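You operate a simulated robot arm through the tools that you are given. There is no shell and no other tool. Be economical: measure what you need, move in short steps, check, and stop when the job is done.

Carry out the task below with a simulated robot arm. There is one attempt and no reset: what you move stays moved.

TASK
Cool the red and green jam jars in the tub's tap bay, then lift both out on to the board.
Fine: red in the inner cell, green in the outer; both go in before either comes out; lift them by the wooden knob.
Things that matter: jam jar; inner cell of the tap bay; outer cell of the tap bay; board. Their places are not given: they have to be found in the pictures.

It is judged by the outcome, as a careful person would: the job done as asked, and still so three seconds after it is handed in. It fails if anything else is knocked over, pushed out of place, dropped, spilled or broken.

THE ROBOT
A 6-joint arm with a two-finger parallel gripper, fixed in place. Base frame: the origin is at the foot of the arm, x ahead of it, y to its left, z up; the work surface is at about z = 0.91. Lengths are in m, angles in rad, forces in N, time in s.
With the tool pointing down near the work surface it reaches from about 0.48 to 0.88 m from the base axis. Its first joint turns from -2.007 to 2.007 rad. Payload 4.2 kg.
The TCP is the grasp point between the finger pads, 0.023 m short of the fingertips. In the tool frame z runs along the fingers and y along their closing line. Largest opening 0.094 m; finger width 0.038, thickness 0.01; the body of the gripper, 0.054 by 0.096 m, starts 0.039 m behind the TCP.
Orientation is told as [roll, pitch, yaw] about the base's x, y, z axes, in that order, counted from this pose: with the fingers straight down and closing along the base's y, the tool's x points along the base's -x, its y along +y and its z along -z.

THE INTERFACE
- The arm moves only by the tool play_rows. Its argument "moves" is a list of rows, each a list of 7 numbers: the finger opening in m, from 0 to 0.094, then the shift along the tool's x, y, z in m, then the turn, a rotation vector about the tool's x, y, z in rad. In form: [[claw, tx, ty, tz, wx, wy, wz], ...]. A call has 1 to 10 rows; each row shifts and turns the commanded pose from where the row before left it, along the tool's axes as they then stand. Rows are played at 5 a second. More than 0.05 m and 0.15 rad between two rows, or a gripper value outside its range, and nothing of the call is played. A pose out of reach is approached as far as the arm can. The call stops where the force on the tool passes 40 N (or 10 N more than at its start, if that is more) or the arm is blocked; 0.2 s more then pass. The fingers move at their own pace (about 0.108 m/s each) and stop on an object; they squeeze with about 20 N. The grip force told is the motor's: it shows also when the fingers shut on nothing. Time passes only in rows, and 0.2 s behind the last, so rows that do not move let the fingers close. The reply holds the time, the measured pose of the TCP, the force on the tool along the base axes, the opening and the grip force, in the units named above and with some noise, and new pictures: "show" is both (left out), scene, wrist or none.
- Cameras (640 x 400 px; columns grow to the right, rows downward): "scene" is fixed at [0.2202, 0.6514, 1.6686]; the picture's right is [-0.82, -0.57, 0.00], its down [-0.43, 0.62, -0.66] and it looks along [0.38, -0.54, -0.76] (base axes); focal length 367 px, centre (320, 200). "wrist" rides on the gripper at [-0.039, 0, -0.044] in the tool frame; the picture's right is [0.00, -1.00, 0.00], its down [0.97, 0.00, -0.24] and it looks along [0.24, 0.00, 0.97] (tool axes); focal length 218 px, centre (320, 200).
- lift_body(by): slides the trunk up (or, below 0, down) by that many m; the arm rides with it, the base frame stays. It gives what a move gives, with no picture.
- measure_at(camera, pixels): for up to 12 pixels [column, row] of the newest picture of that camera ("zoom" is the newest enlarged one), the place [x, y, z] in the base frame of the surface seen there, good to about 0.003 m. It takes no simulated time.
- inspect(camera, box): a new picture of the part [left, top, right, bottom] of that camera's present view, enlarged. It takes no simulated time.
- job_done(): hands the job in; it is judged then, once.

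Keep the steps short. Do not move on a guess: measure, check each grasp and each placing, and mend mistakes. In all there are 80 turns and 120 pictures (those below and enlarged ones count). Leave the gripper open and the arm clear of the work at the hand-in unless told otherwise, and finish with a single line.

The tools are called after "Request:" by a JSON object that holds its "name" and its "arguments". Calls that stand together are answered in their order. play_rows: Moves the arm, as the interface text tells. Its arguments: {"type":"object","properties":{"moves":{"type":"array"},"show":{"type":"string","enum":["both","scene","wrist","none"]}},"required":["moves"]} The other tools are called the same way: lift_body (by) slides the trunk up or down; measure_at (camera, pixels) gives the place of the surface under pixels of a picture; inspect (camera, box) takes an enlarged picture of a part of a camera's view; job_done () hands the job in.

At the start:

```text
time: 0.0
tool_pos: [0.4745, 0.0824, 1.2377]
orientation: [-0.001, 0.001, 0.002]
ft_force: [-0.4, 0.5, 0.3]
width: 0.0941
finger_force: 0.0
trunk travel left (down, up): [-0.775, 0.215]
```

scene: 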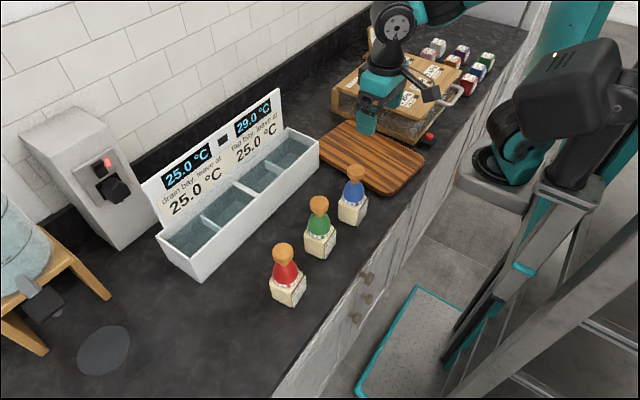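
wrist: 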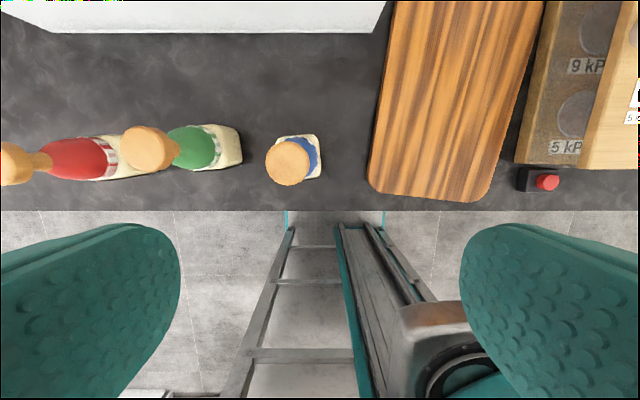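

I see a tub with two labelled bays, three jars, and the board. I'll zoom on the tub and jars to read the labels.

Request:
{"name": "inspect", "arguments": {"camera": "scene", "box": [130, 80, 330, 290]}}

Request:
{"name": "inspect", "arguments": {"camera": "scene", "box": [250, 150, 390, 320]}}

Request:
{"name": "inspect", "arguments": {"camera": "scene", "box": [0, 90, 180, 380]}}

Request:
{"name": "inspect", "arguments": {"camera": "scene", "box": [300, 20, 520, 200]}}

```text
1.90 times, centred on (230, 185) of scene
```

zoom: 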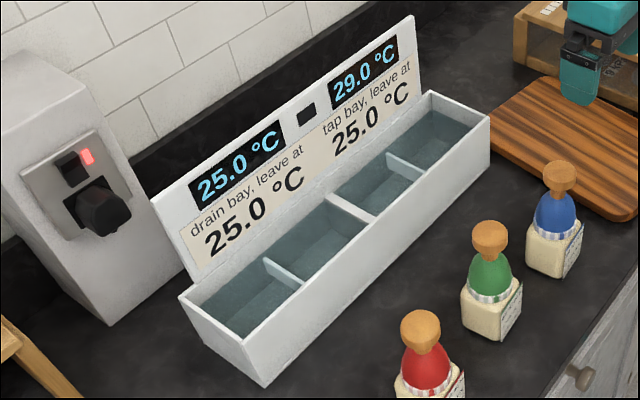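

```text
2.35 times, centred on (320, 235) of scene
```

zoom: 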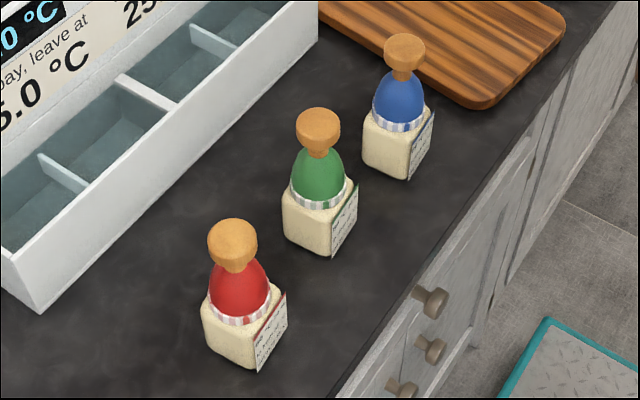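

```text
1.38 times, centred on (90, 235) of scene
```

zoom: 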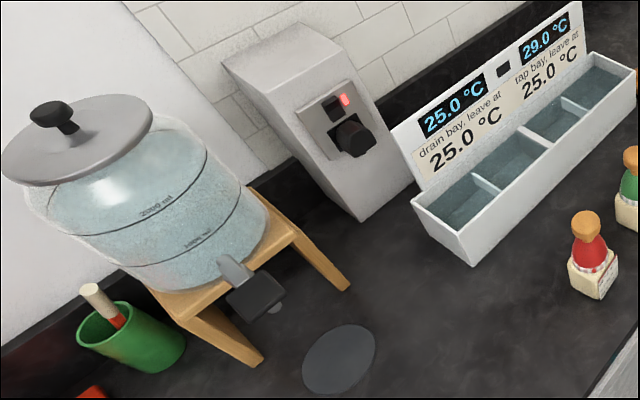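

```text
2.22 times, centred on (410, 110) of scene
```

zoom: 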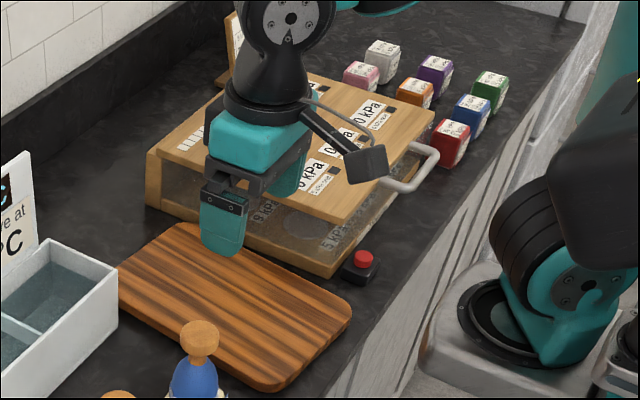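

The tap bay (right half, nearer the board) shows 29.0 °C and says "leave at 25.0". I'll measure the cells, rims, jars and board on the scene picture.

Request:
{"name": "measure_at", "arguments": {"camera": "scene", "pixels": [[195, 278], [318, 150], [237, 184], [260, 172], [266, 176], [289, 152], [185, 238], [226, 212], [228, 182], [250, 185], [158, 235], [284, 128]]}}

Request:
{"name": "measure_at", "arguments": {"camera": "scene", "pixels": [[282, 246], [318, 202], [354, 171], [285, 272], [320, 232], [352, 192], [372, 158], [323, 153], [395, 192], [424, 158], [362, 123], [428, 138]]}}

Request:
{"name": "inspect", "arguments": {"camera": "scene", "box": [220, 110, 330, 210]}}

```text
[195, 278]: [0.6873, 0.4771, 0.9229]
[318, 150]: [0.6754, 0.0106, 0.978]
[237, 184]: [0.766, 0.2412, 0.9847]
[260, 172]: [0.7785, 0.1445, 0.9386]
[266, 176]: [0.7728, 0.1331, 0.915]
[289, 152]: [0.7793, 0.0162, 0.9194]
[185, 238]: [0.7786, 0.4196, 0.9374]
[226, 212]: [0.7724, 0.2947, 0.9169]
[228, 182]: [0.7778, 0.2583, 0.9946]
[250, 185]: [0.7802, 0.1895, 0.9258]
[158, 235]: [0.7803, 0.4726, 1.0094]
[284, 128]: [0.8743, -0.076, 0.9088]
```

```text
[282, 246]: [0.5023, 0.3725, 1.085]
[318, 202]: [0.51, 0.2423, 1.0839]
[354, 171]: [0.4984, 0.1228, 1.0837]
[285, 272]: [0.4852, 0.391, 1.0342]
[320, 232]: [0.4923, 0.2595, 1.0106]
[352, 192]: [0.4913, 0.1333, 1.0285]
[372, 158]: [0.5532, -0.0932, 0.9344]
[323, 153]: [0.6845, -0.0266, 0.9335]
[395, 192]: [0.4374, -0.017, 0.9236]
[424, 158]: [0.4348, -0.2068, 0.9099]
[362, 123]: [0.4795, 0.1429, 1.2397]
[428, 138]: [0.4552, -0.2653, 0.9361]
```

```text
4.00 times, centred on (275, 160) of scene
```

zoom: 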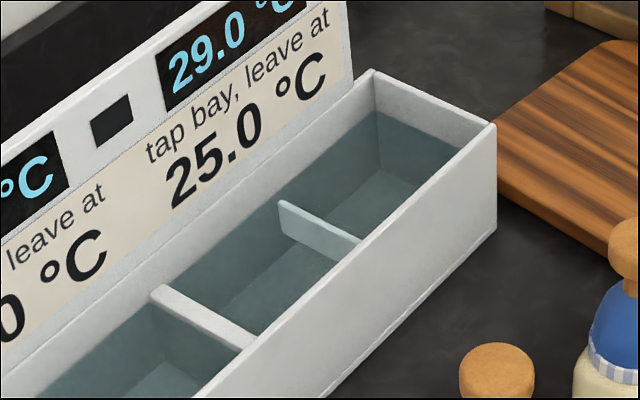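

I'll zoom on the grey unit, the display and the jar labels.

Request:
{"name": "inspect", "arguments": {"camera": "scene", "box": [70, 130, 150, 230]}}

Request:
{"name": "measure_at", "arguments": {"camera": "zoom", "pixels": [[320, 200], [360, 120], [300, 130]]}}

Request:
{"name": "inspect", "arguments": {"camera": "scene", "box": [265, 235, 315, 310]}}

Request:
{"name": "inspect", "arguments": {"camera": "wrist", "box": [0, 100, 330, 220]}}

```text
4.00 times, centred on (110, 180) of scene
```

zoom: 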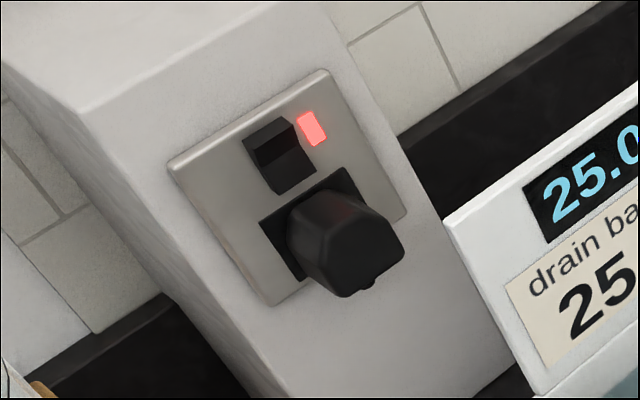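

```text
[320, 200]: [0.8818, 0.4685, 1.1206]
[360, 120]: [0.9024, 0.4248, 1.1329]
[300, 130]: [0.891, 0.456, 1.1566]
```

```text
5.33 times, centred on (290, 272) of scene
```

zoom: 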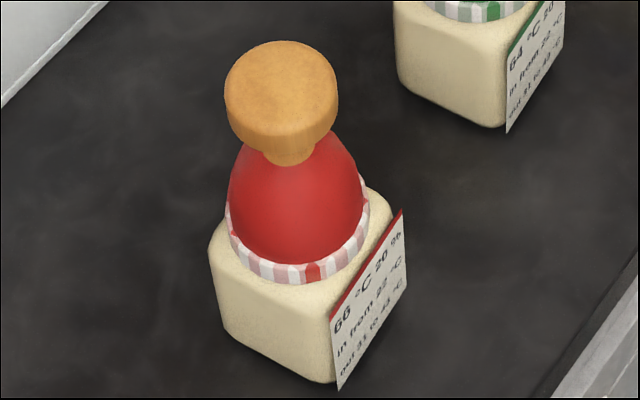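

```text
1.94 times, centred on (165, 160) of wrist
```

zoom: 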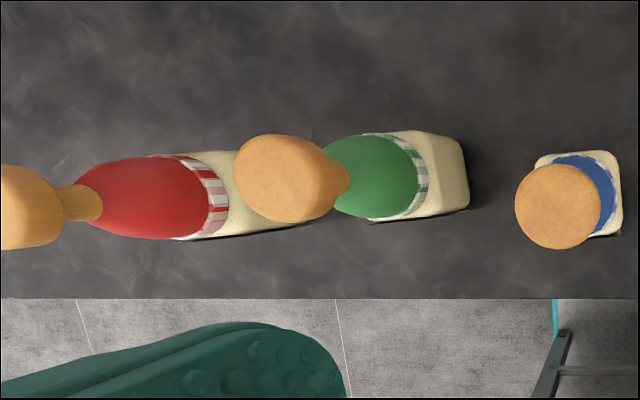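

The jar tags carry conditions. I'll zoom tighter to read them.

Request:
{"name": "inspect", "arguments": {"camera": "scene", "box": [290, 272, 306, 310]}}

Request:
{"name": "inspect", "arguments": {"camera": "scene", "box": [322, 228, 340, 262]}}

Request:
{"name": "inspect", "arguments": {"camera": "scene", "box": [352, 195, 372, 228]}}

```text
10.53 times, centred on (298, 291) of scene
```

zoom: 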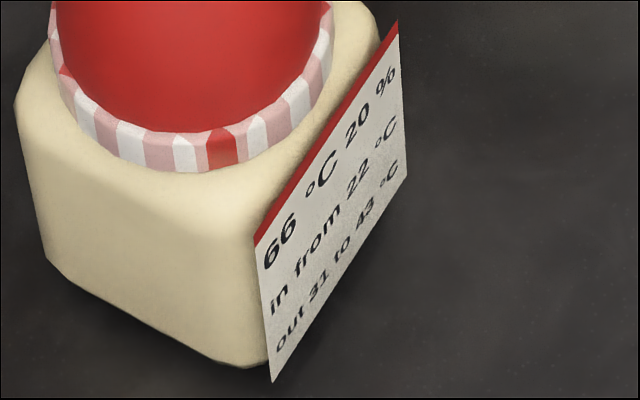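

```text
11.76 times, centred on (331, 245) of scene
```

zoom: 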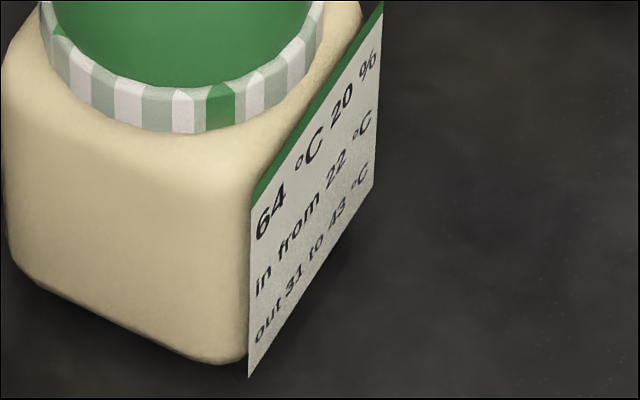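

```text
12.12 times, centred on (362, 212) of scene
```

zoom: 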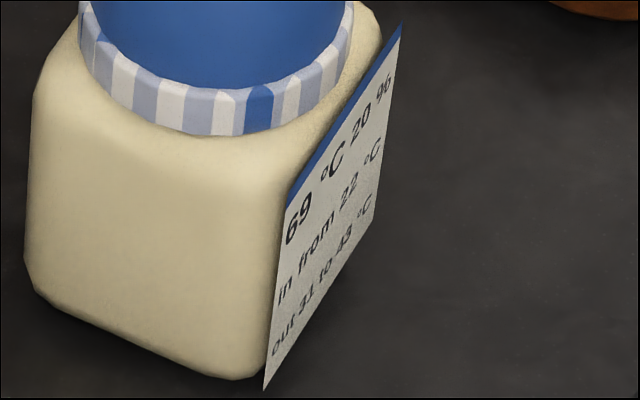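

Tags: red 66 °C, 20 %, in from 22, out 31–43; green 64 °C likewise. Tap bay water is 29, so both in should give about 36 then 42, which is inside 31–43. Next I measure panel top, cell walls, knob edges and the board extents.

Request:
{"name": "measure_at", "arguments": {"camera": "scene", "pixels": [[278, 91], [281, 126], [215, 140], [250, 130], [253, 172], [238, 186], [275, 193], [292, 178], [296, 140], [312, 143], [300, 128], [316, 146]]}}

Request:
{"name": "measure_at", "arguments": {"camera": "scene", "pixels": [[273, 253], [292, 252], [282, 258], [309, 205], [328, 205], [318, 211], [345, 176], [364, 176], [282, 244], [318, 198], [354, 168], [282, 263]]}}

Request:
{"name": "measure_at", "arguments": {"camera": "scene", "pixels": [[335, 150], [345, 130], [335, 165], [360, 176], [388, 190], [400, 180], [415, 160], [400, 150], [380, 165], [345, 95], [430, 80], [385, 125]]}}

```text
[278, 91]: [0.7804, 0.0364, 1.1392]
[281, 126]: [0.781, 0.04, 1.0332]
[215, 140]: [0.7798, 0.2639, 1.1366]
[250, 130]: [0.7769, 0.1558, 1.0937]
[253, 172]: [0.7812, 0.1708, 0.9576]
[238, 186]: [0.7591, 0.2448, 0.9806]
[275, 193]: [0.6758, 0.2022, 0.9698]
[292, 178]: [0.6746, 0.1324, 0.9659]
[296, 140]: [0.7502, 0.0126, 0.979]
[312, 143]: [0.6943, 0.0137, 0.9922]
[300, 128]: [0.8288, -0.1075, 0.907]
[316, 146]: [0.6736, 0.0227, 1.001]
```

```text
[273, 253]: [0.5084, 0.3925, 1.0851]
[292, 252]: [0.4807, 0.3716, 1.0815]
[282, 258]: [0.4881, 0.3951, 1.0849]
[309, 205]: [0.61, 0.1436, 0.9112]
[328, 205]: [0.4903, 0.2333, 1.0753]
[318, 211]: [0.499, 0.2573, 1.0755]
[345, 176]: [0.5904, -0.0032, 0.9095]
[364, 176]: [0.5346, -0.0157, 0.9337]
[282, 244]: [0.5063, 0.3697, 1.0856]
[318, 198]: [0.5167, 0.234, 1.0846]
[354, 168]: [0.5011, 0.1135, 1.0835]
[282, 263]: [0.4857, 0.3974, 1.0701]
```

```text
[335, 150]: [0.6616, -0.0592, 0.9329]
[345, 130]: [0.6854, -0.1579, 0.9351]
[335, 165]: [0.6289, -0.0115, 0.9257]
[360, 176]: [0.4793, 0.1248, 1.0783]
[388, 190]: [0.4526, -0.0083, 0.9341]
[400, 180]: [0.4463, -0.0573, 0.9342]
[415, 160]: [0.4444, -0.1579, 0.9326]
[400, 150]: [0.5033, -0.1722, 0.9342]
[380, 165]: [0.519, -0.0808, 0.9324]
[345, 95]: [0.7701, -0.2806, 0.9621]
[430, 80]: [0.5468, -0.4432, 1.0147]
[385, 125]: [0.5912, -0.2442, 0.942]
```

I'll check what the black bracket on the gripper is, so it won't hit the tub's back panel (top about z 1.14 at x 0.78).

Request:
{"name": "inspect", "arguments": {"camera": "scene", "box": [350, 0, 450, 140]}}

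Request:
{"name": "measure_at", "arguments": {"camera": "scene", "pixels": [[428, 93], [434, 88], [412, 78], [404, 70], [368, 95], [372, 80], [395, 70], [380, 60], [395, 20], [400, 48], [366, 128], [390, 100]]}}

```text
2.86 times, centred on (400, 70) of scene
```

zoom: 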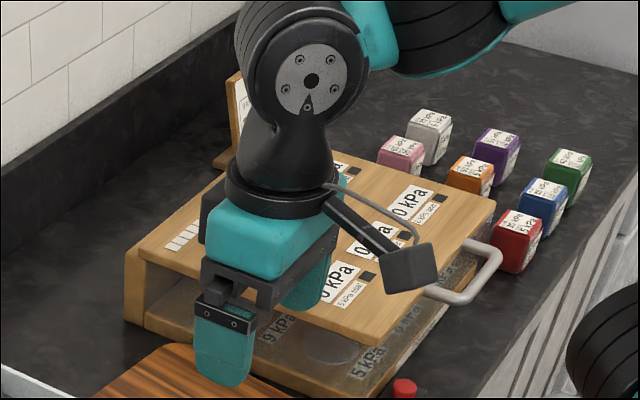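

```text
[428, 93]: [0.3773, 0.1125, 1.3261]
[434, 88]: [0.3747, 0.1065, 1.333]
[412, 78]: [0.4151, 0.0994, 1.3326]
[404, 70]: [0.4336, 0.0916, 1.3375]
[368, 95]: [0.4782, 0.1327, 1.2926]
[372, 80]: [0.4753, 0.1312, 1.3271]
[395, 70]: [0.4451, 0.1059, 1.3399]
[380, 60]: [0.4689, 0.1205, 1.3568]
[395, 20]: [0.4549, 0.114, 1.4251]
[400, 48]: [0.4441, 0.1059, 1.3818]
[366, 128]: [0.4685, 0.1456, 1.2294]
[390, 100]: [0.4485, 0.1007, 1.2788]
```

Request:
{"name": "measure_at", "arguments": {"camera": "scene", "pixels": [[362, 72], [360, 69], [363, 77], [361, 74], [365, 70], [280, 88], [282, 91], [240, 118], [200, 148]]}}

Request:
{"name": "measure_at", "arguments": {"camera": "wrist", "pixels": [[371, 31], [371, 10], [385, 3], [50, 31], [200, 31], [300, 31], [285, 165], [375, 195], [500, 190], [540, 10]]}}

```text
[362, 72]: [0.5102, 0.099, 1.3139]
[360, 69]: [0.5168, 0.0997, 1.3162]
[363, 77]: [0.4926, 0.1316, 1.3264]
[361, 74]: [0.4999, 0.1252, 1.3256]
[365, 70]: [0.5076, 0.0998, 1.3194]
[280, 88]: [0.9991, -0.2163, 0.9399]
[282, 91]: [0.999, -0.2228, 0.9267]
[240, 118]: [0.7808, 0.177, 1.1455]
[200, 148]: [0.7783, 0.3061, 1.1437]
```

```text
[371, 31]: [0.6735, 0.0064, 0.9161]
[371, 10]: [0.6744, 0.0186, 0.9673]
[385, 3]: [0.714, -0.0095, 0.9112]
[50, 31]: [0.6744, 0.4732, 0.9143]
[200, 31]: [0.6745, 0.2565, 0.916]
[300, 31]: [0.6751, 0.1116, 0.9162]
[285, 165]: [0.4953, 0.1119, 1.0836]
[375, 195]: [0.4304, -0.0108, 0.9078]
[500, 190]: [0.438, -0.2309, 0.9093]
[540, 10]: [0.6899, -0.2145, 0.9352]
```

Knob tops are at z≈1.085, and the gripper clears them here. I'll move over the red jar (about x 0.497, y 0.378).

Request:
{"name": "play_rows", "arguments": {"moves": [[0.094, -0.003, 0.042, 0.004, 0, 0, 0], [0.094, -0.003, 0.042, 0.004, 0, 0, 0], [0.094, -0.003, 0.042, 0.004, 0, 0, 0], [0.094, -0.003, 0.042, 0.004, 0, 0, 0], [0.094, -0.003, 0.042, 0.004, 0, 0, 0], [0.094, -0.003, 0.042, 0.004, 0, 0, 0], [0.094, -0.004, 0.043, 0.004, 0, 0, 0], [0.094, 0, 0, 0, 0, 0, 0]], "show": "both"}}

```text
time: 1.8
tool_pos: [0.4954, 0.3769, 1.2108]
orientation: [0.001, 0.002, 0.0]
ft_force: [0.5, -0.3, -0.1]
width: 0.094
finger_force: 0.0
trunk travel left (down, up): [-0.775, 0.215]
```

scene: 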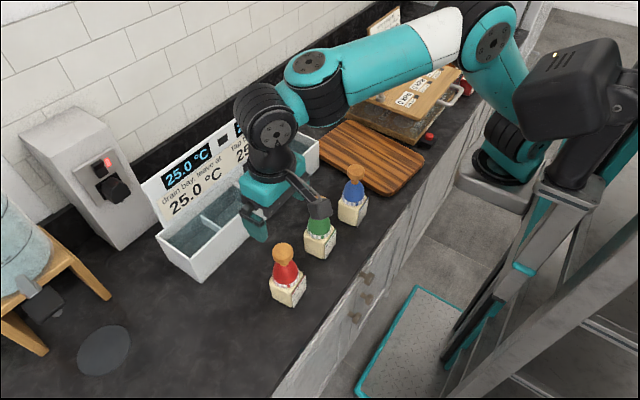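
wrist: 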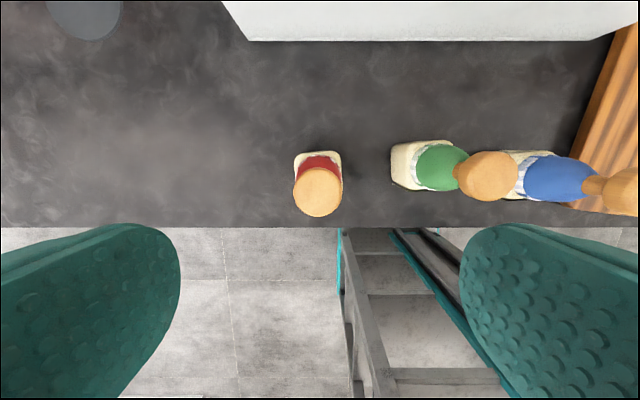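

Request:
{"name": "measure_at", "arguments": {"camera": "wrist", "pixels": [[318, 192], [297, 192], [339, 192], [318, 171], [318, 212], [318, 160], [297, 155], [340, 155], [470, 176], [490, 160], [490, 190], [430, 165]]}}

```text
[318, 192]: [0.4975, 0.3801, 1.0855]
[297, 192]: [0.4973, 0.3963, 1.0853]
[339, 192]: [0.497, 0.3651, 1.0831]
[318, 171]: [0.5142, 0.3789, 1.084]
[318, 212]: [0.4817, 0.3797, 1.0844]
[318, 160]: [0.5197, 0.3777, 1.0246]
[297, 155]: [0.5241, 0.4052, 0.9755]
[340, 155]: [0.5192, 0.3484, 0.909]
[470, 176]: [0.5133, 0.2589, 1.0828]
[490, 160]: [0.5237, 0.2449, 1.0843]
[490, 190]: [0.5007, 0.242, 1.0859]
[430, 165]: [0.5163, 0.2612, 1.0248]
```

Red knob centre is (0.497, 0.380), radius ~0.018, top 1.085. Descend to TCP z≈1.078 and close.

Request:
{"name": "play_rows", "arguments": {"moves": [[0.094, -0.0015, 0.003, 0.033, 0, 0, 0], [0.094, 0, 0, 0.035, 0, 0, 0], [0.094, 0, 0, 0.035, 0, 0, 0], [0.094, 0, 0, 0.03, 0, 0, 0], [0.094, 0, 0, 0, 0, 0, 0]], "show": "both"}}

```text
time: 3.0
tool_pos: [0.4986, 0.3814, 1.0771]
orientation: [0.001, 0.0, 0.0]
ft_force: [1.0, 0.6, -0.5]
width: 0.094
finger_force: 0.0
trunk travel left (down, up): [-0.775, 0.215]
```

scene: 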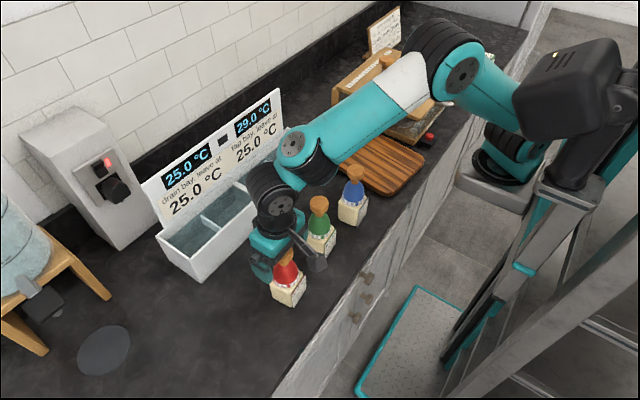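
wrist: 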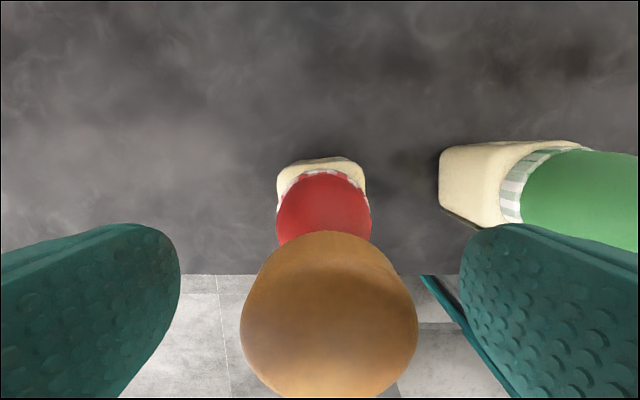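

The knob is centred between the pads. There's a card behind the crate now visible at (384,32); I'll read it.

Request:
{"name": "inspect", "arguments": {"camera": "scene", "box": [362, 2, 406, 62]}}

Request:
{"name": "play_rows", "arguments": {"moves": [[0.03, 0, 0, 0, 0, 0, 0], [0.02, 0, 0, 0, 0, 0, 0], [0.02, 0, 0, 0, 0, 0, 0]], "show": "wrist"}}

```text
6.67 times, centred on (384, 32) of scene
```

zoom: 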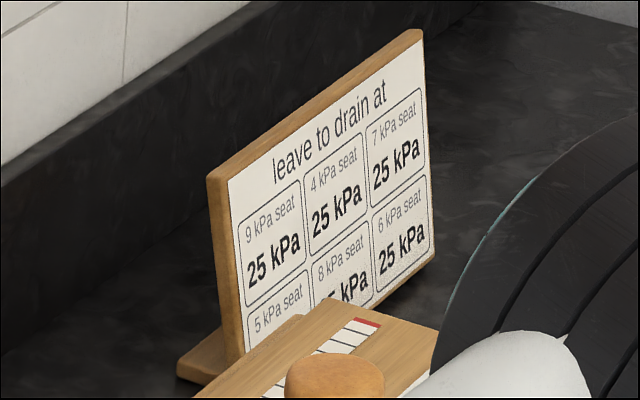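

```text
time: 3.8
tool_pos: [0.5008, 0.3805, 1.0786]
orientation: [0.0, 0.001, 0.0]
ft_force: [-0.9, -1.3, -0.2]
width: 0.0392
finger_force: 20.0
trunk travel left (down, up): [-0.775, 0.215]
```

wrist: 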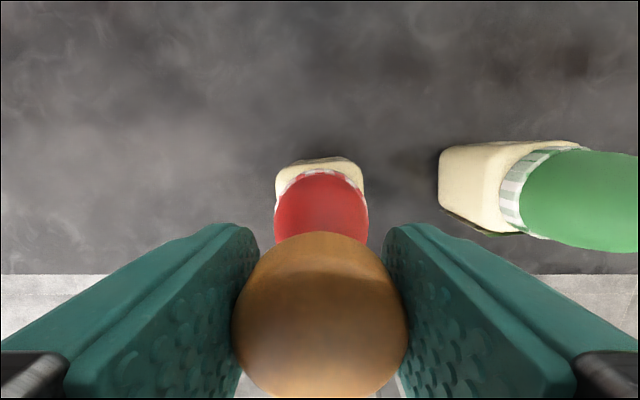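

Gripped (0.039 m, 20 N). Lift by 0.14.

Request:
{"name": "play_rows", "arguments": {"moves": [[0.02, 0, 0, -0.02, 0, 0, 0], [0.02, 0, 0, -0.04, 0, 0, 0], [0.02, 0, 0, -0.04, 0, 0, 0], [0.02, 0, 0, -0.04, 0, 0, 0], [0.02, 0, 0, 0, 0, 0, 0]], "show": "both"}}

```text
time: 5.0
tool_pos: [0.4988, 0.3814, 1.2186]
orientation: [0.001, 0.0, 0.0]
ft_force: [-0.2, 0.3, -5.5]
width: 0.0392
finger_force: 20.3
trunk travel left (down, up): [-0.775, 0.215]
```

scene: 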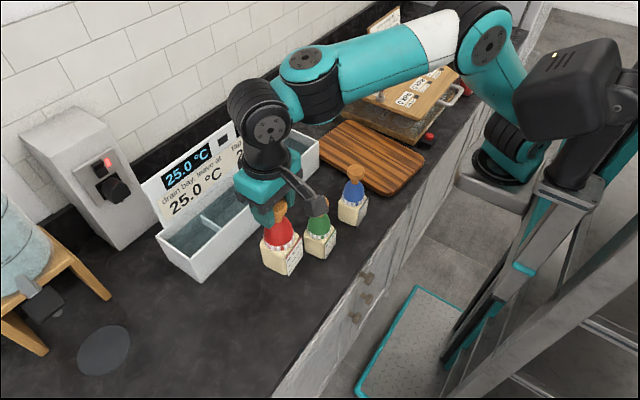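
wrist: 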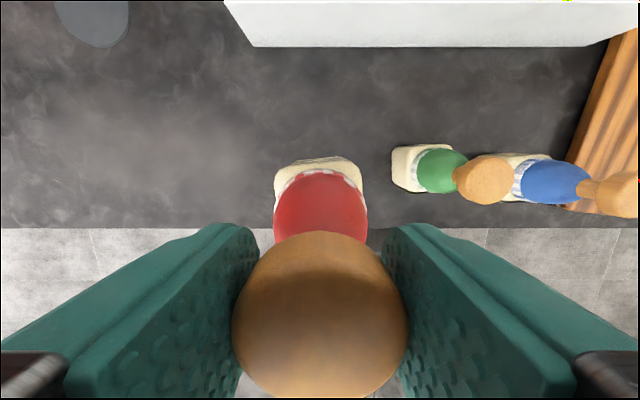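

Jar hangs straight, bottom ≈1.05, above the rim. I'll go +x first, then sideways to hover over the inner cell (~0.725, 0.192).

Request:
{"name": "play_rows", "arguments": {"moves": [[0.02, -0.04, 0, 0, 0, 0, 0], [0.02, -0.04, 0, 0, 0, 0, 0], [0.02, -0.03, -0.03, 0, 0, 0, 0], [0.02, -0.03, -0.04, 0, 0, 0, 0], [0.02, -0.03, -0.04, 0, 0, 0, 0], [0.02, -0.03, -0.04, 0, 0, 0, 0], [0.02, -0.026, -0.039, 0, 0, 0, 0], [0.02, 0, 0, 0, 0, 0, 0]], "show": "both"}}

```text
time: 6.8
tool_pos: [0.7241, 0.1898, 1.2165]
orientation: [0.0, -0.001, 0.001]
ft_force: [-0.7, 0.5, -4.6]
width: 0.0392
finger_force: 19.7
trunk travel left (down, up): [-0.775, 0.215]
```

scene: 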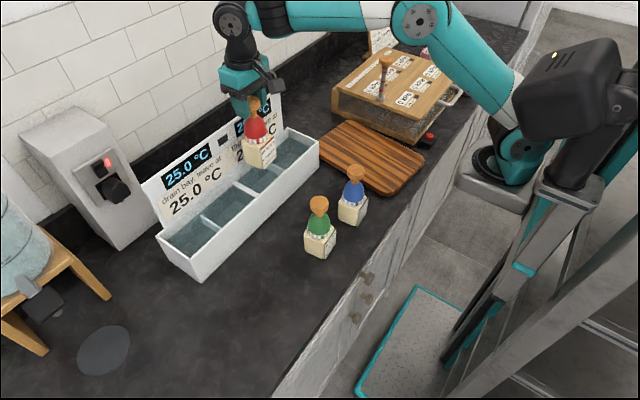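
wrist: 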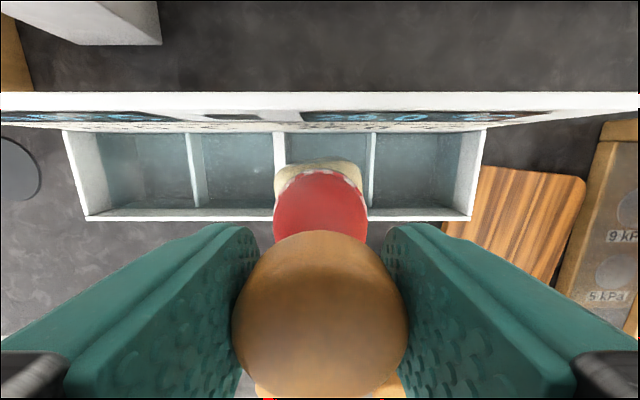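

A clear top view: I measure the dividers and walls from the wrist.

Request:
{"name": "measure_at", "arguments": {"camera": "wrist", "pixels": [[279, 145], [274, 150], [286, 150], [370, 150], [374, 160], [462, 170], [480, 150], [430, 135], [430, 211], [430, 217], [420, 170], [330, 145]]}}

Request:
{"name": "inspect", "arguments": {"camera": "wrist", "box": [240, 110, 500, 240]}}

```text
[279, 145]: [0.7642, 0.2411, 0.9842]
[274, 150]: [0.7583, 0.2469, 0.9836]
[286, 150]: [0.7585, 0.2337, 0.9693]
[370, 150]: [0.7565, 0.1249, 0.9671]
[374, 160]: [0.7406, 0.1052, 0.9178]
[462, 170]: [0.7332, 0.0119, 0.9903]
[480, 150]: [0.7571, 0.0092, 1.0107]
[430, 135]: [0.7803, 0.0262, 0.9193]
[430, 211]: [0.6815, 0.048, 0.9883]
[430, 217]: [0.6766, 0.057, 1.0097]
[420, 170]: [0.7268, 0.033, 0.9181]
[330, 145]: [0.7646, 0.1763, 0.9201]
```

```text
2.46 times, centred on (370, 175) of wrist
```

zoom: 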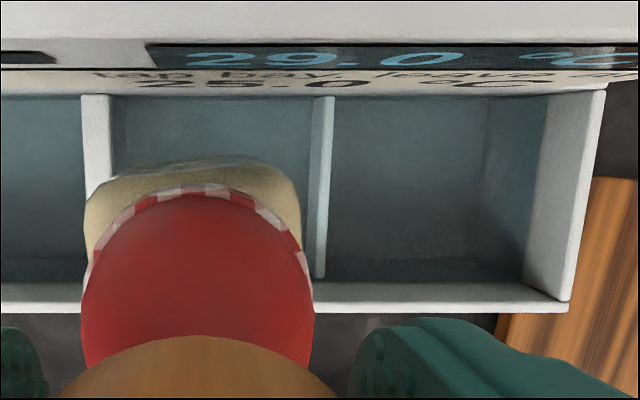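

Inner cell spans y 0.129–0.235, x 0.682–0.78; centre y 0.182. I'll shift −0.008 in y and descend to ~1.10, then check.

Request:
{"name": "play_rows", "arguments": {"moves": [[0.02, -0.002, -0.008, 0.0, 0, 0, 0], [0.02, 0, 0, 0.03, 0, 0, 0], [0.02, 0, 0, 0.03, 0, 0, 0], [0.02, 0, 0, 0.03, 0, 0, 0], [0.02, 0, 0, 0.02, 0, 0, 0], [0.02, 0, 0, 0.0, 0, 0, 0]], "show": "both"}}

```text
time: 8.2
tool_pos: [0.7245, 0.1836, 1.1078]
orientation: [0.0, 0.0, 0.002]
ft_force: [0.6, 0.3, -5.5]
width: 0.0392
finger_force: 20.0
trunk travel left (down, up): [-0.775, 0.215]
```

scene: 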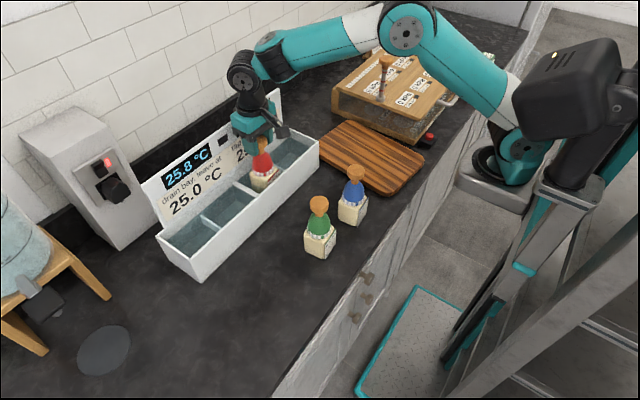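
wrist: 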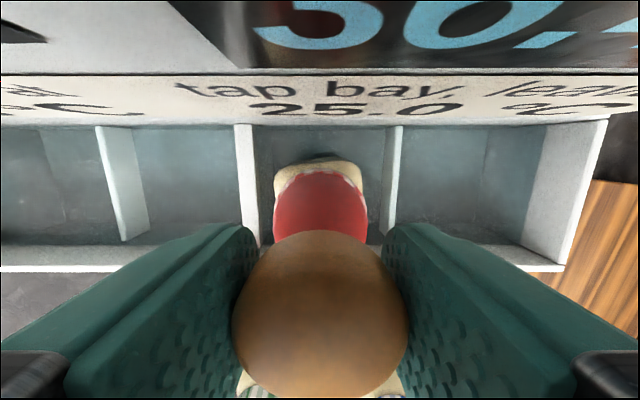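

The displays are already responding. Let me read them.

Request:
{"name": "inspect", "arguments": {"camera": "scene", "box": [150, 90, 300, 200]}}

Request:
{"name": "inspect", "arguments": {"camera": "wrist", "box": [150, 0, 640, 130]}}

```text
3.64 times, centred on (225, 145) of scene
```

zoom: 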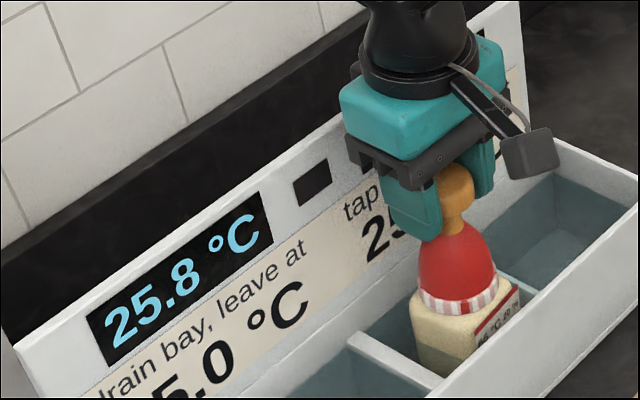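

```text
1.31 times, centred on (395, 65) of wrist
```

zoom: 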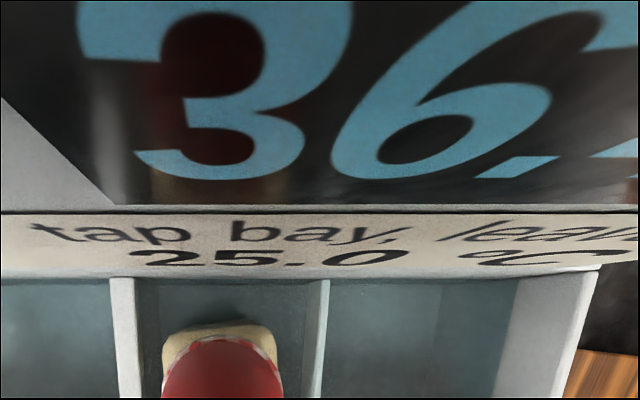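

Tap bay jumped to about 36.4 as predicted; drain bay to 25.8. Continue lowering gently to the floor.

Request:
{"name": "play_rows", "arguments": {"moves": [[0.02, 0, 0, 0.012, 0, 0, 0], [0.02, 0, 0, 0.005, 0, 0, 0], [0.02, 0, 0, 0.002, 0, 0, 0]], "show": "none"}}

```text
time: 9.0
tool_pos: [0.7258, 0.1823, 1.088]
orientation: [-0.001, 0.0, -0.001]
ft_force: [-0.1, -0.5, -5.4]
width: 0.0395
finger_force: 19.9
trunk travel left (down, up): [-0.775, 0.215]
```

Request:
{"name": "play_rows", "arguments": {"moves": [[0.02, 0, 0, 0.002, 0, 0, 0], [0.02, 0, 0, 0.002, 0, 0, 0], [0.02, 0, 0, 0.0, 0, 0, 0]], "show": "none"}}

```text
time: 9.8
tool_pos: [0.7252, 0.1831, 1.0871]
orientation: [0.002, -0.004, -0.001]
ft_force: [1.2, -3.0, 16.1]
width: 0.0394
finger_force: 20.0
trunk travel left (down, up): [-0.775, 0.215]
```

Contact felt (16 N), so it stands on the floor. Ease up 2 mm, open and look.

Request:
{"name": "play_rows", "arguments": {"moves": [[0.02, 0, 0, -0.002, 0, 0, 0], [0.07, 0, 0, 0, 0, 0, 0], [0.085, 0, 0, 0, 0, 0, 0], [0.085, 0, 0, -0.04, 0, 0, 0], [0.085, 0, 0, -0.05, 0, 0, 0], [0.085, 0, 0, -0.03, 0, 0, 0]], "show": "both"}}

```text
time: 11.2
tool_pos: [0.7229, 0.1845, 1.2055]
orientation: [-0.001, 0.001, 0.0]
ft_force: [0.7, -0.5, 0.2]
width: 0.0849
finger_force: 0.0
trunk travel left (down, up): [-0.775, 0.215]
```

scene: 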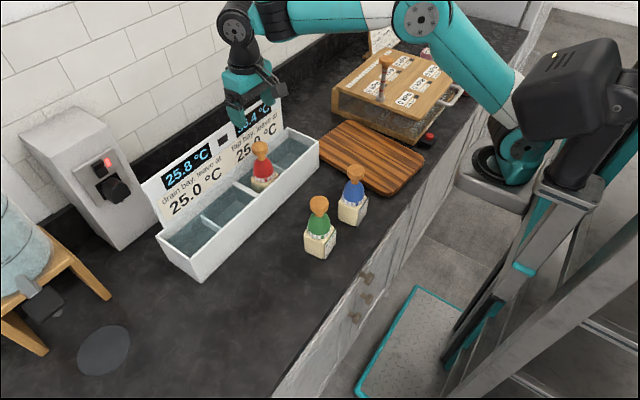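
wrist: 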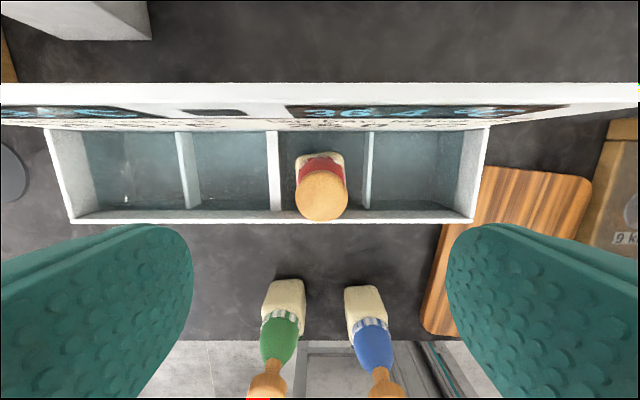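

Red stands in the inner cell; tap bay 36.4, drain 25.8, steady. Now over to the green jar (~0.508, 0.243).

Request:
{"name": "play_rows", "arguments": {"moves": [[0.094, 0.043, 0.0, 0, 0, 0, 0], [0.094, 0.043, 0.015, 0, 0, 0, 0], [0.094, 0.043, 0.015, 0, 0, 0, 0], [0.094, 0.043, 0.015, 0, 0, 0, 0], [0.094, 0.043, 0.015, 0, 0, 0, 0], [0.094, 0, 0, 0, 0, 0, 0]], "show": "wrist"}}

```text
time: 12.6
tool_pos: [0.5109, 0.246, 1.2056]
orientation: [0.001, -0.002, -0.001]
ft_force: [-0.4, -0.9, 0.5]
width: 0.0938
finger_force: 0.1
trunk travel left (down, up): [-0.775, 0.215]
```

wrist: 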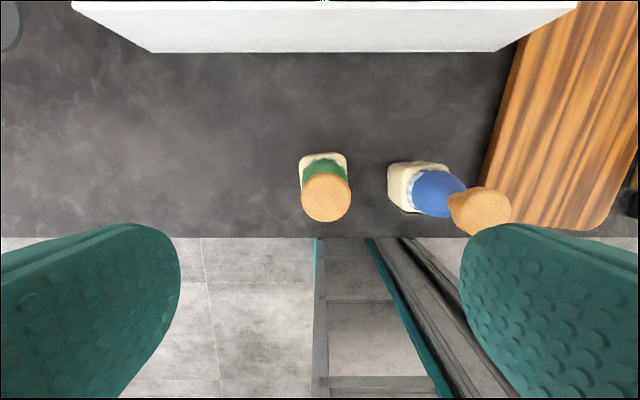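

Request:
{"name": "measure_at", "arguments": {"camera": "wrist", "pixels": [[326, 197], [304, 197], [347, 197], [326, 177], [326, 218], [466, 208]]}}

Request:
{"name": "inspect", "arguments": {"camera": "scene", "box": [150, 90, 300, 200]}}

```text
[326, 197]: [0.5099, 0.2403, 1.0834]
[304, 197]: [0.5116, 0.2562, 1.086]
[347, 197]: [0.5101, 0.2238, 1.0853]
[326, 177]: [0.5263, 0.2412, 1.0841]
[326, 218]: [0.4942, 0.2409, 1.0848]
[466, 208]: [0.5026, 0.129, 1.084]
```

```text
3.64 times, centred on (225, 145) of scene
```

zoom: 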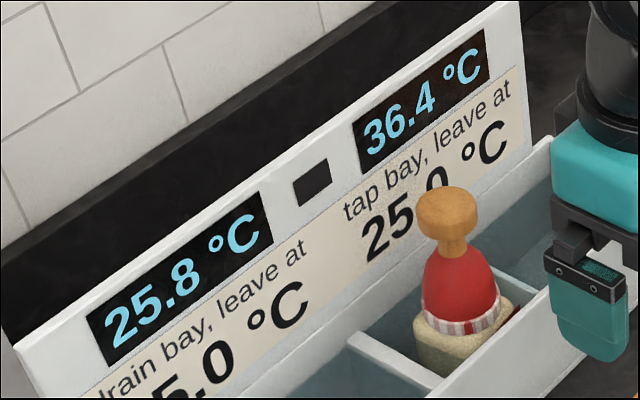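

Green knob centre (0.510, 0.240). Descend and grip.

Request:
{"name": "play_rows", "arguments": {"moves": [[0.094, 0.0, -0.005, 0.03, 0, 0, 0], [0.094, 0, 0, 0.035, 0, 0, 0], [0.094, 0, 0, 0.035, 0, 0, 0], [0.094, 0, 0, 0.027, 0, 0, 0], [0.094, 0, 0, 0, 0, 0, 0], [0.03, 0, 0, 0, 0, 0, 0], [0.02, 0, 0, 0, 0, 0, 0], [0.02, 0, 0, 0, 0, 0, 0]], "show": "wrist"}}

```text
time: 14.4
tool_pos: [0.5098, 0.2364, 1.0787]
orientation: [0.0, 0.001, -0.001]
ft_force: [1.9, 0.3, 0.6]
width: 0.0392
finger_force: 20.4
trunk travel left (down, up): [-0.775, 0.215]
```

wrist: 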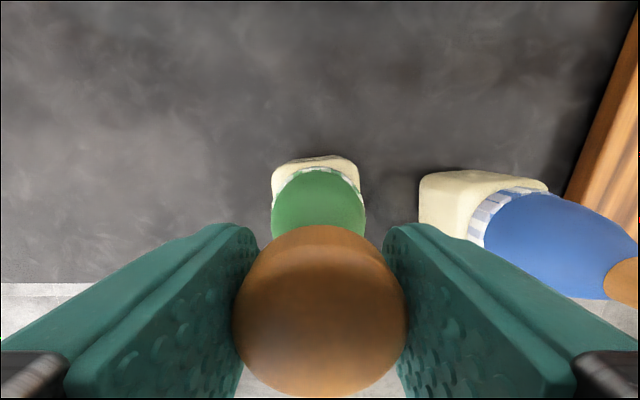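

Gripped. Lift 0.2 so the jar's bottom clears the other knobs, then move over the outer cell (0.726, 0.068).

Request:
{"name": "play_rows", "arguments": {"moves": [[0.02, 0, 0, -0.02, 0, 0, 0], [0.02, 0, 0, -0.045, 0, 0, 0], [0.02, 0, 0, -0.045, 0, 0, 0], [0.02, 0, 0, -0.045, 0, 0, 0], [0.02, 0, 0, -0.045, 0, 0, 0], [0.02, 0, 0, 0, 0, 0, 0]], "show": "scene"}}

Request:
{"name": "play_rows", "arguments": {"moves": [[0.02, -0.036, -0.02, 0, 0, 0, 0], [0.02, -0.036, -0.03, 0, 0, 0, 0], [0.02, -0.036, -0.03, 0, 0, 0, 0], [0.02, -0.036, -0.03, 0, 0, 0, 0], [0.02, -0.036, -0.03, 0, 0, 0, 0], [0.02, -0.035, -0.03, 0, 0, 0, 0], [0.02, 0, 0, 0, 0, 0, 0]], "show": "both"}}

```text
time: 15.8
tool_pos: [0.5076, 0.2383, 1.28]
orientation: [0.0, -0.001, -0.001]
ft_force: [1.0, -0.5, -4.2]
width: 0.0394
finger_force: 20.3
trunk travel left (down, up): [-0.775, 0.215]
```

scene: 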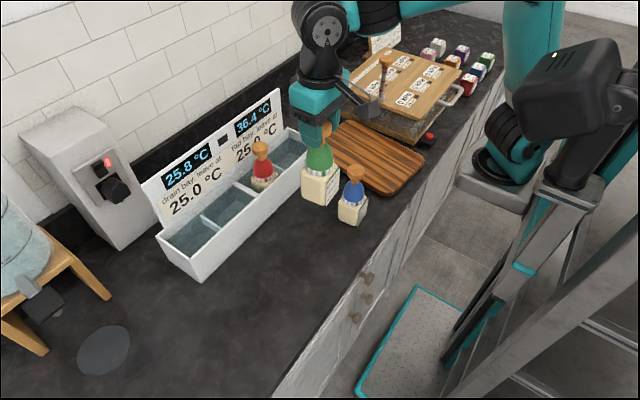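

```text
time: 17.4
tool_pos: [0.7272, 0.0667, 1.2795]
orientation: [-0.002, 0.001, 0.0]
ft_force: [0.7, 0.7, -5.4]
width: 0.0395
finger_force: 19.6
trunk travel left (down, up): [-0.775, 0.215]
```

scene: 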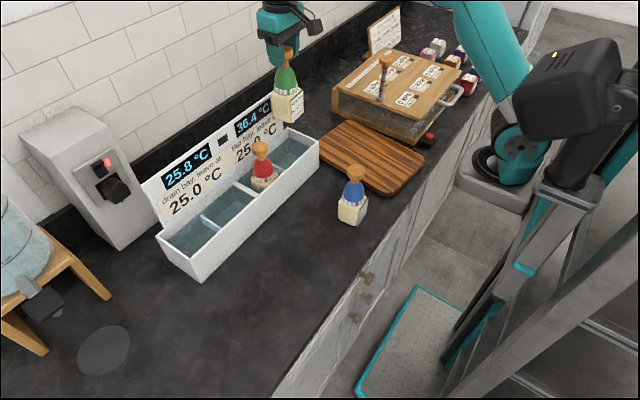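
wrist: 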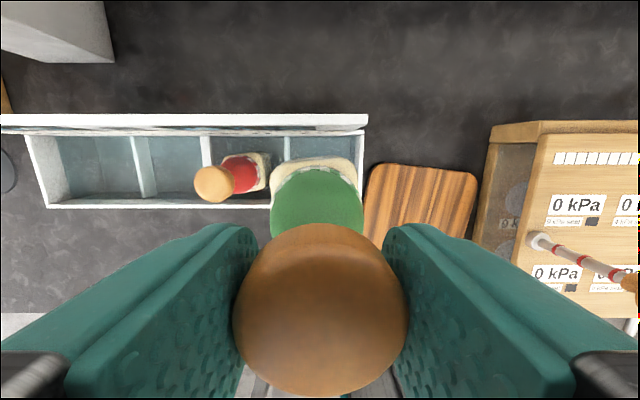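

Descend to ~1.125 and check alignment with the outer cell before entering.

Request:
{"name": "play_rows", "arguments": {"moves": [[0.02, 0, 0.001, 0.04, 0, 0, 0], [0.02, 0, 0, 0.04, 0, 0, 0], [0.02, 0, 0, 0.03, 0, 0, 0], [0.02, 0, 0, 0, 0, 0, 0]], "show": "wrist"}}

Request:
{"name": "measure_at", "arguments": {"camera": "wrist", "pixels": [[318, 175], [285, 170], [358, 170]]}}

```text
time: 18.4
tool_pos: [0.7254, 0.0695, 1.1686]
orientation: [0.0, 0.0, 0.001]
ft_force: [-0.2, 0.1, -4.8]
width: 0.0391
finger_force: 20.2
trunk travel left (down, up): [-0.775, 0.215]
```

wrist: 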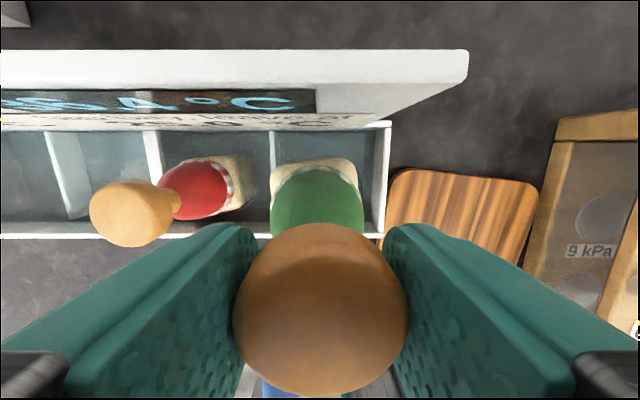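

```text
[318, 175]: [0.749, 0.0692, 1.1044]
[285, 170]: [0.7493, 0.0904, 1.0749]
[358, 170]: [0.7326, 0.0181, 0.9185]
```

The jar lines up with the outer cell. Lower on to the floor.

Request:
{"name": "play_rows", "arguments": {"moves": [[0.02, 0, -0.001, 0.04, 0, 0, 0], [0.02, 0, 0, 0.025, 0, 0, 0], [0.02, 0, 0, 0.01, 0, 0, 0], [0.02, 0, 0, 0.004, 0, 0, 0], [0.02, 0, 0, 0.0, 0, 0, 0]], "show": "both"}}

```text
time: 19.6
tool_pos: [0.7258, 0.0681, 1.09]
orientation: [-0.001, 0.001, 0.001]
ft_force: [-1.2, 0.0, -5.8]
width: 0.0393
finger_force: 20.3
trunk travel left (down, up): [-0.775, 0.215]
```

scene: 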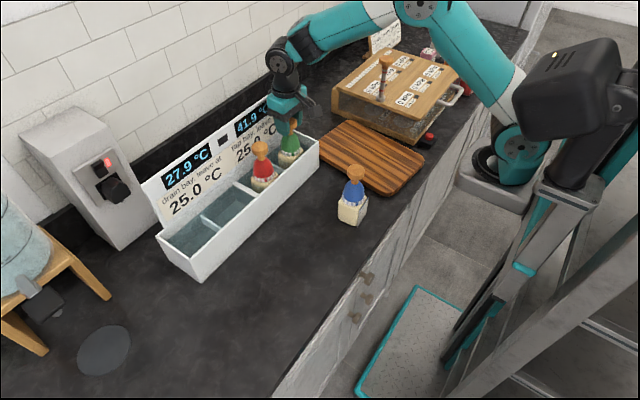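
wrist: 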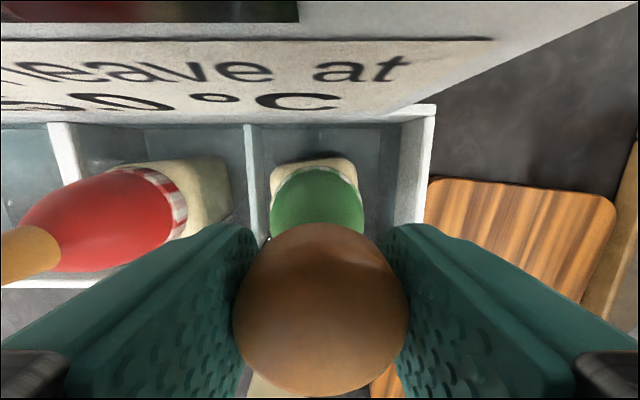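

Now tap 41.9 and drain 27.9, both within limits for the tags (31–43). Seat the green jar.

Request:
{"name": "play_rows", "arguments": {"moves": [[0.02, 0, 0, 0.003, 0, 0, 0], [0.02, 0, 0, 0.002, 0, 0, 0], [0.02, 0, 0, 0.0, 0, 0, 0]], "show": "none"}}

```text
time: 20.4
tool_pos: [0.725, 0.07, 1.0865]
orientation: [0.002, -0.004, 0.001]
ft_force: [-2.1, 3.9, 16.3]
width: 0.0394
finger_force: 20.1
trunk travel left (down, up): [-0.775, 0.215]
```

Seated. Release and raise.

Request:
{"name": "play_rows", "arguments": {"moves": [[0.02, 0, 0, -0.002, 0, 0, 0], [0.07, 0, 0, 0, 0, 0, 0], [0.08, 0, 0, 0, 0, 0, 0], [0.08, 0, 0, -0.04, 0, 0, 0], [0.08, 0, 0, -0.05, 0, 0, 0], [0.08, 0, 0, -0.05, 0, 0, 0], [0.08, 0, 0, 0, 0, 0, 0]], "show": "both"}}

Request:
{"name": "inspect", "arguments": {"camera": "scene", "box": [150, 80, 330, 210]}}

```text
time: 22.0
tool_pos: [0.7257, 0.0714, 1.2239]
orientation: [-0.002, -0.001, -0.001]
ft_force: [0.2, -0.2, 0.3]
width: 0.0801
finger_force: 0.1
trunk travel left (down, up): [-0.775, 0.215]
```

scene: 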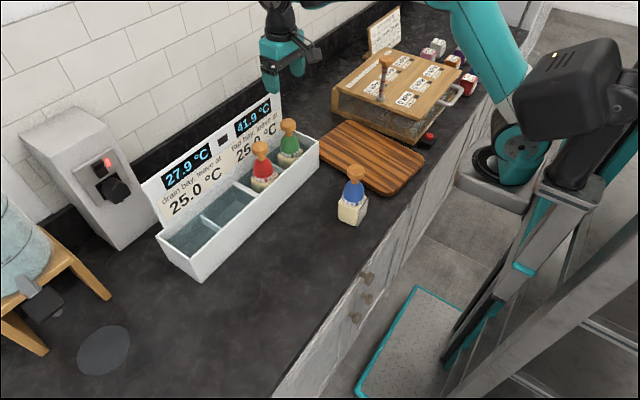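
wrist: 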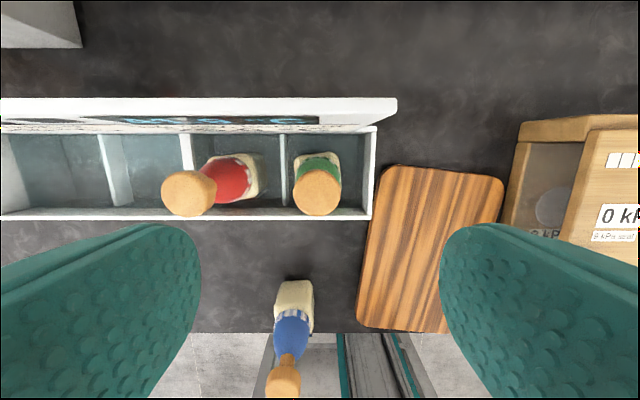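

```text
3.08 times, centred on (240, 145) of scene
```

zoom: 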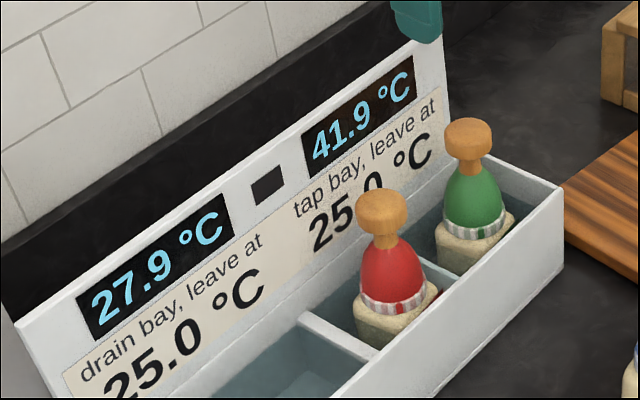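

Steady at 41.9 / 27.9, both jars within "out 31 to 43". The gripper is still above the green knob; verify its place.

Request:
{"name": "measure_at", "arguments": {"camera": "wrist", "pixels": [[317, 191], [297, 191], [338, 191], [317, 172], [317, 211], [188, 194], [365, 320], [430, 250], [450, 180], [385, 170], [360, 325], [440, 332]]}}

```text
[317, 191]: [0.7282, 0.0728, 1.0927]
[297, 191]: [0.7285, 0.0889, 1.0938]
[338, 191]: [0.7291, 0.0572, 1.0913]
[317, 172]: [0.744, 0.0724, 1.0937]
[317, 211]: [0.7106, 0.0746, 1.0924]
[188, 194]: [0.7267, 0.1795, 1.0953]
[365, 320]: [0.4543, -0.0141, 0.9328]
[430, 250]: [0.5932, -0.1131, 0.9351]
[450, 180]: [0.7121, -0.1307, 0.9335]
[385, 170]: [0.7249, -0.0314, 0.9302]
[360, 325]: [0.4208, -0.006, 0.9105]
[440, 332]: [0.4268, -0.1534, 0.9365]
```

Green knob (0.728, 0.073). Descend, grip, check.

Request:
{"name": "play_rows", "arguments": {"moves": [[0.08, -0.001, 0.001, 0.045, 0, 0, 0], [0.08, 0, 0, 0.045, 0, 0, 0], [0.08, 0, 0, 0.035, 0, 0, 0], [0.08, 0, 0, 0.012, 0, 0, 0], [0.08, 0, 0, 0, 0, 0, 0], [0.03, 0, 0, 0, 0, 0, 0], [0.02, 0, 0, 0, 0, 0, 0], [0.02, 0, 0, 0, 0, 0, 0]], "show": "wrist"}}

```text
time: 23.8
tool_pos: [0.7265, 0.0708, 1.0878]
orientation: [-0.001, 0.0, 0.0]
ft_force: [-0.2, 0.1, 0.3]
width: 0.0392
finger_force: 19.8
trunk travel left (down, up): [-0.775, 0.215]
```

wrist: 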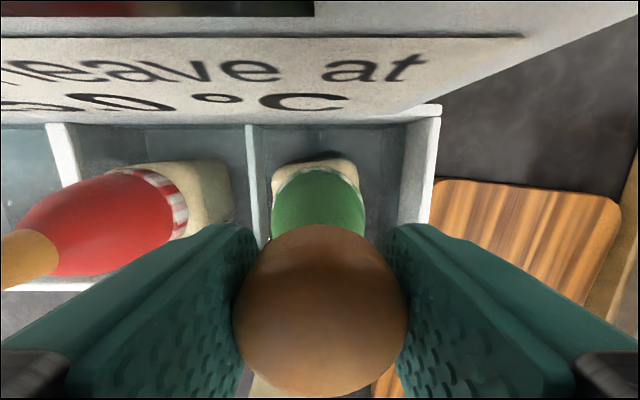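

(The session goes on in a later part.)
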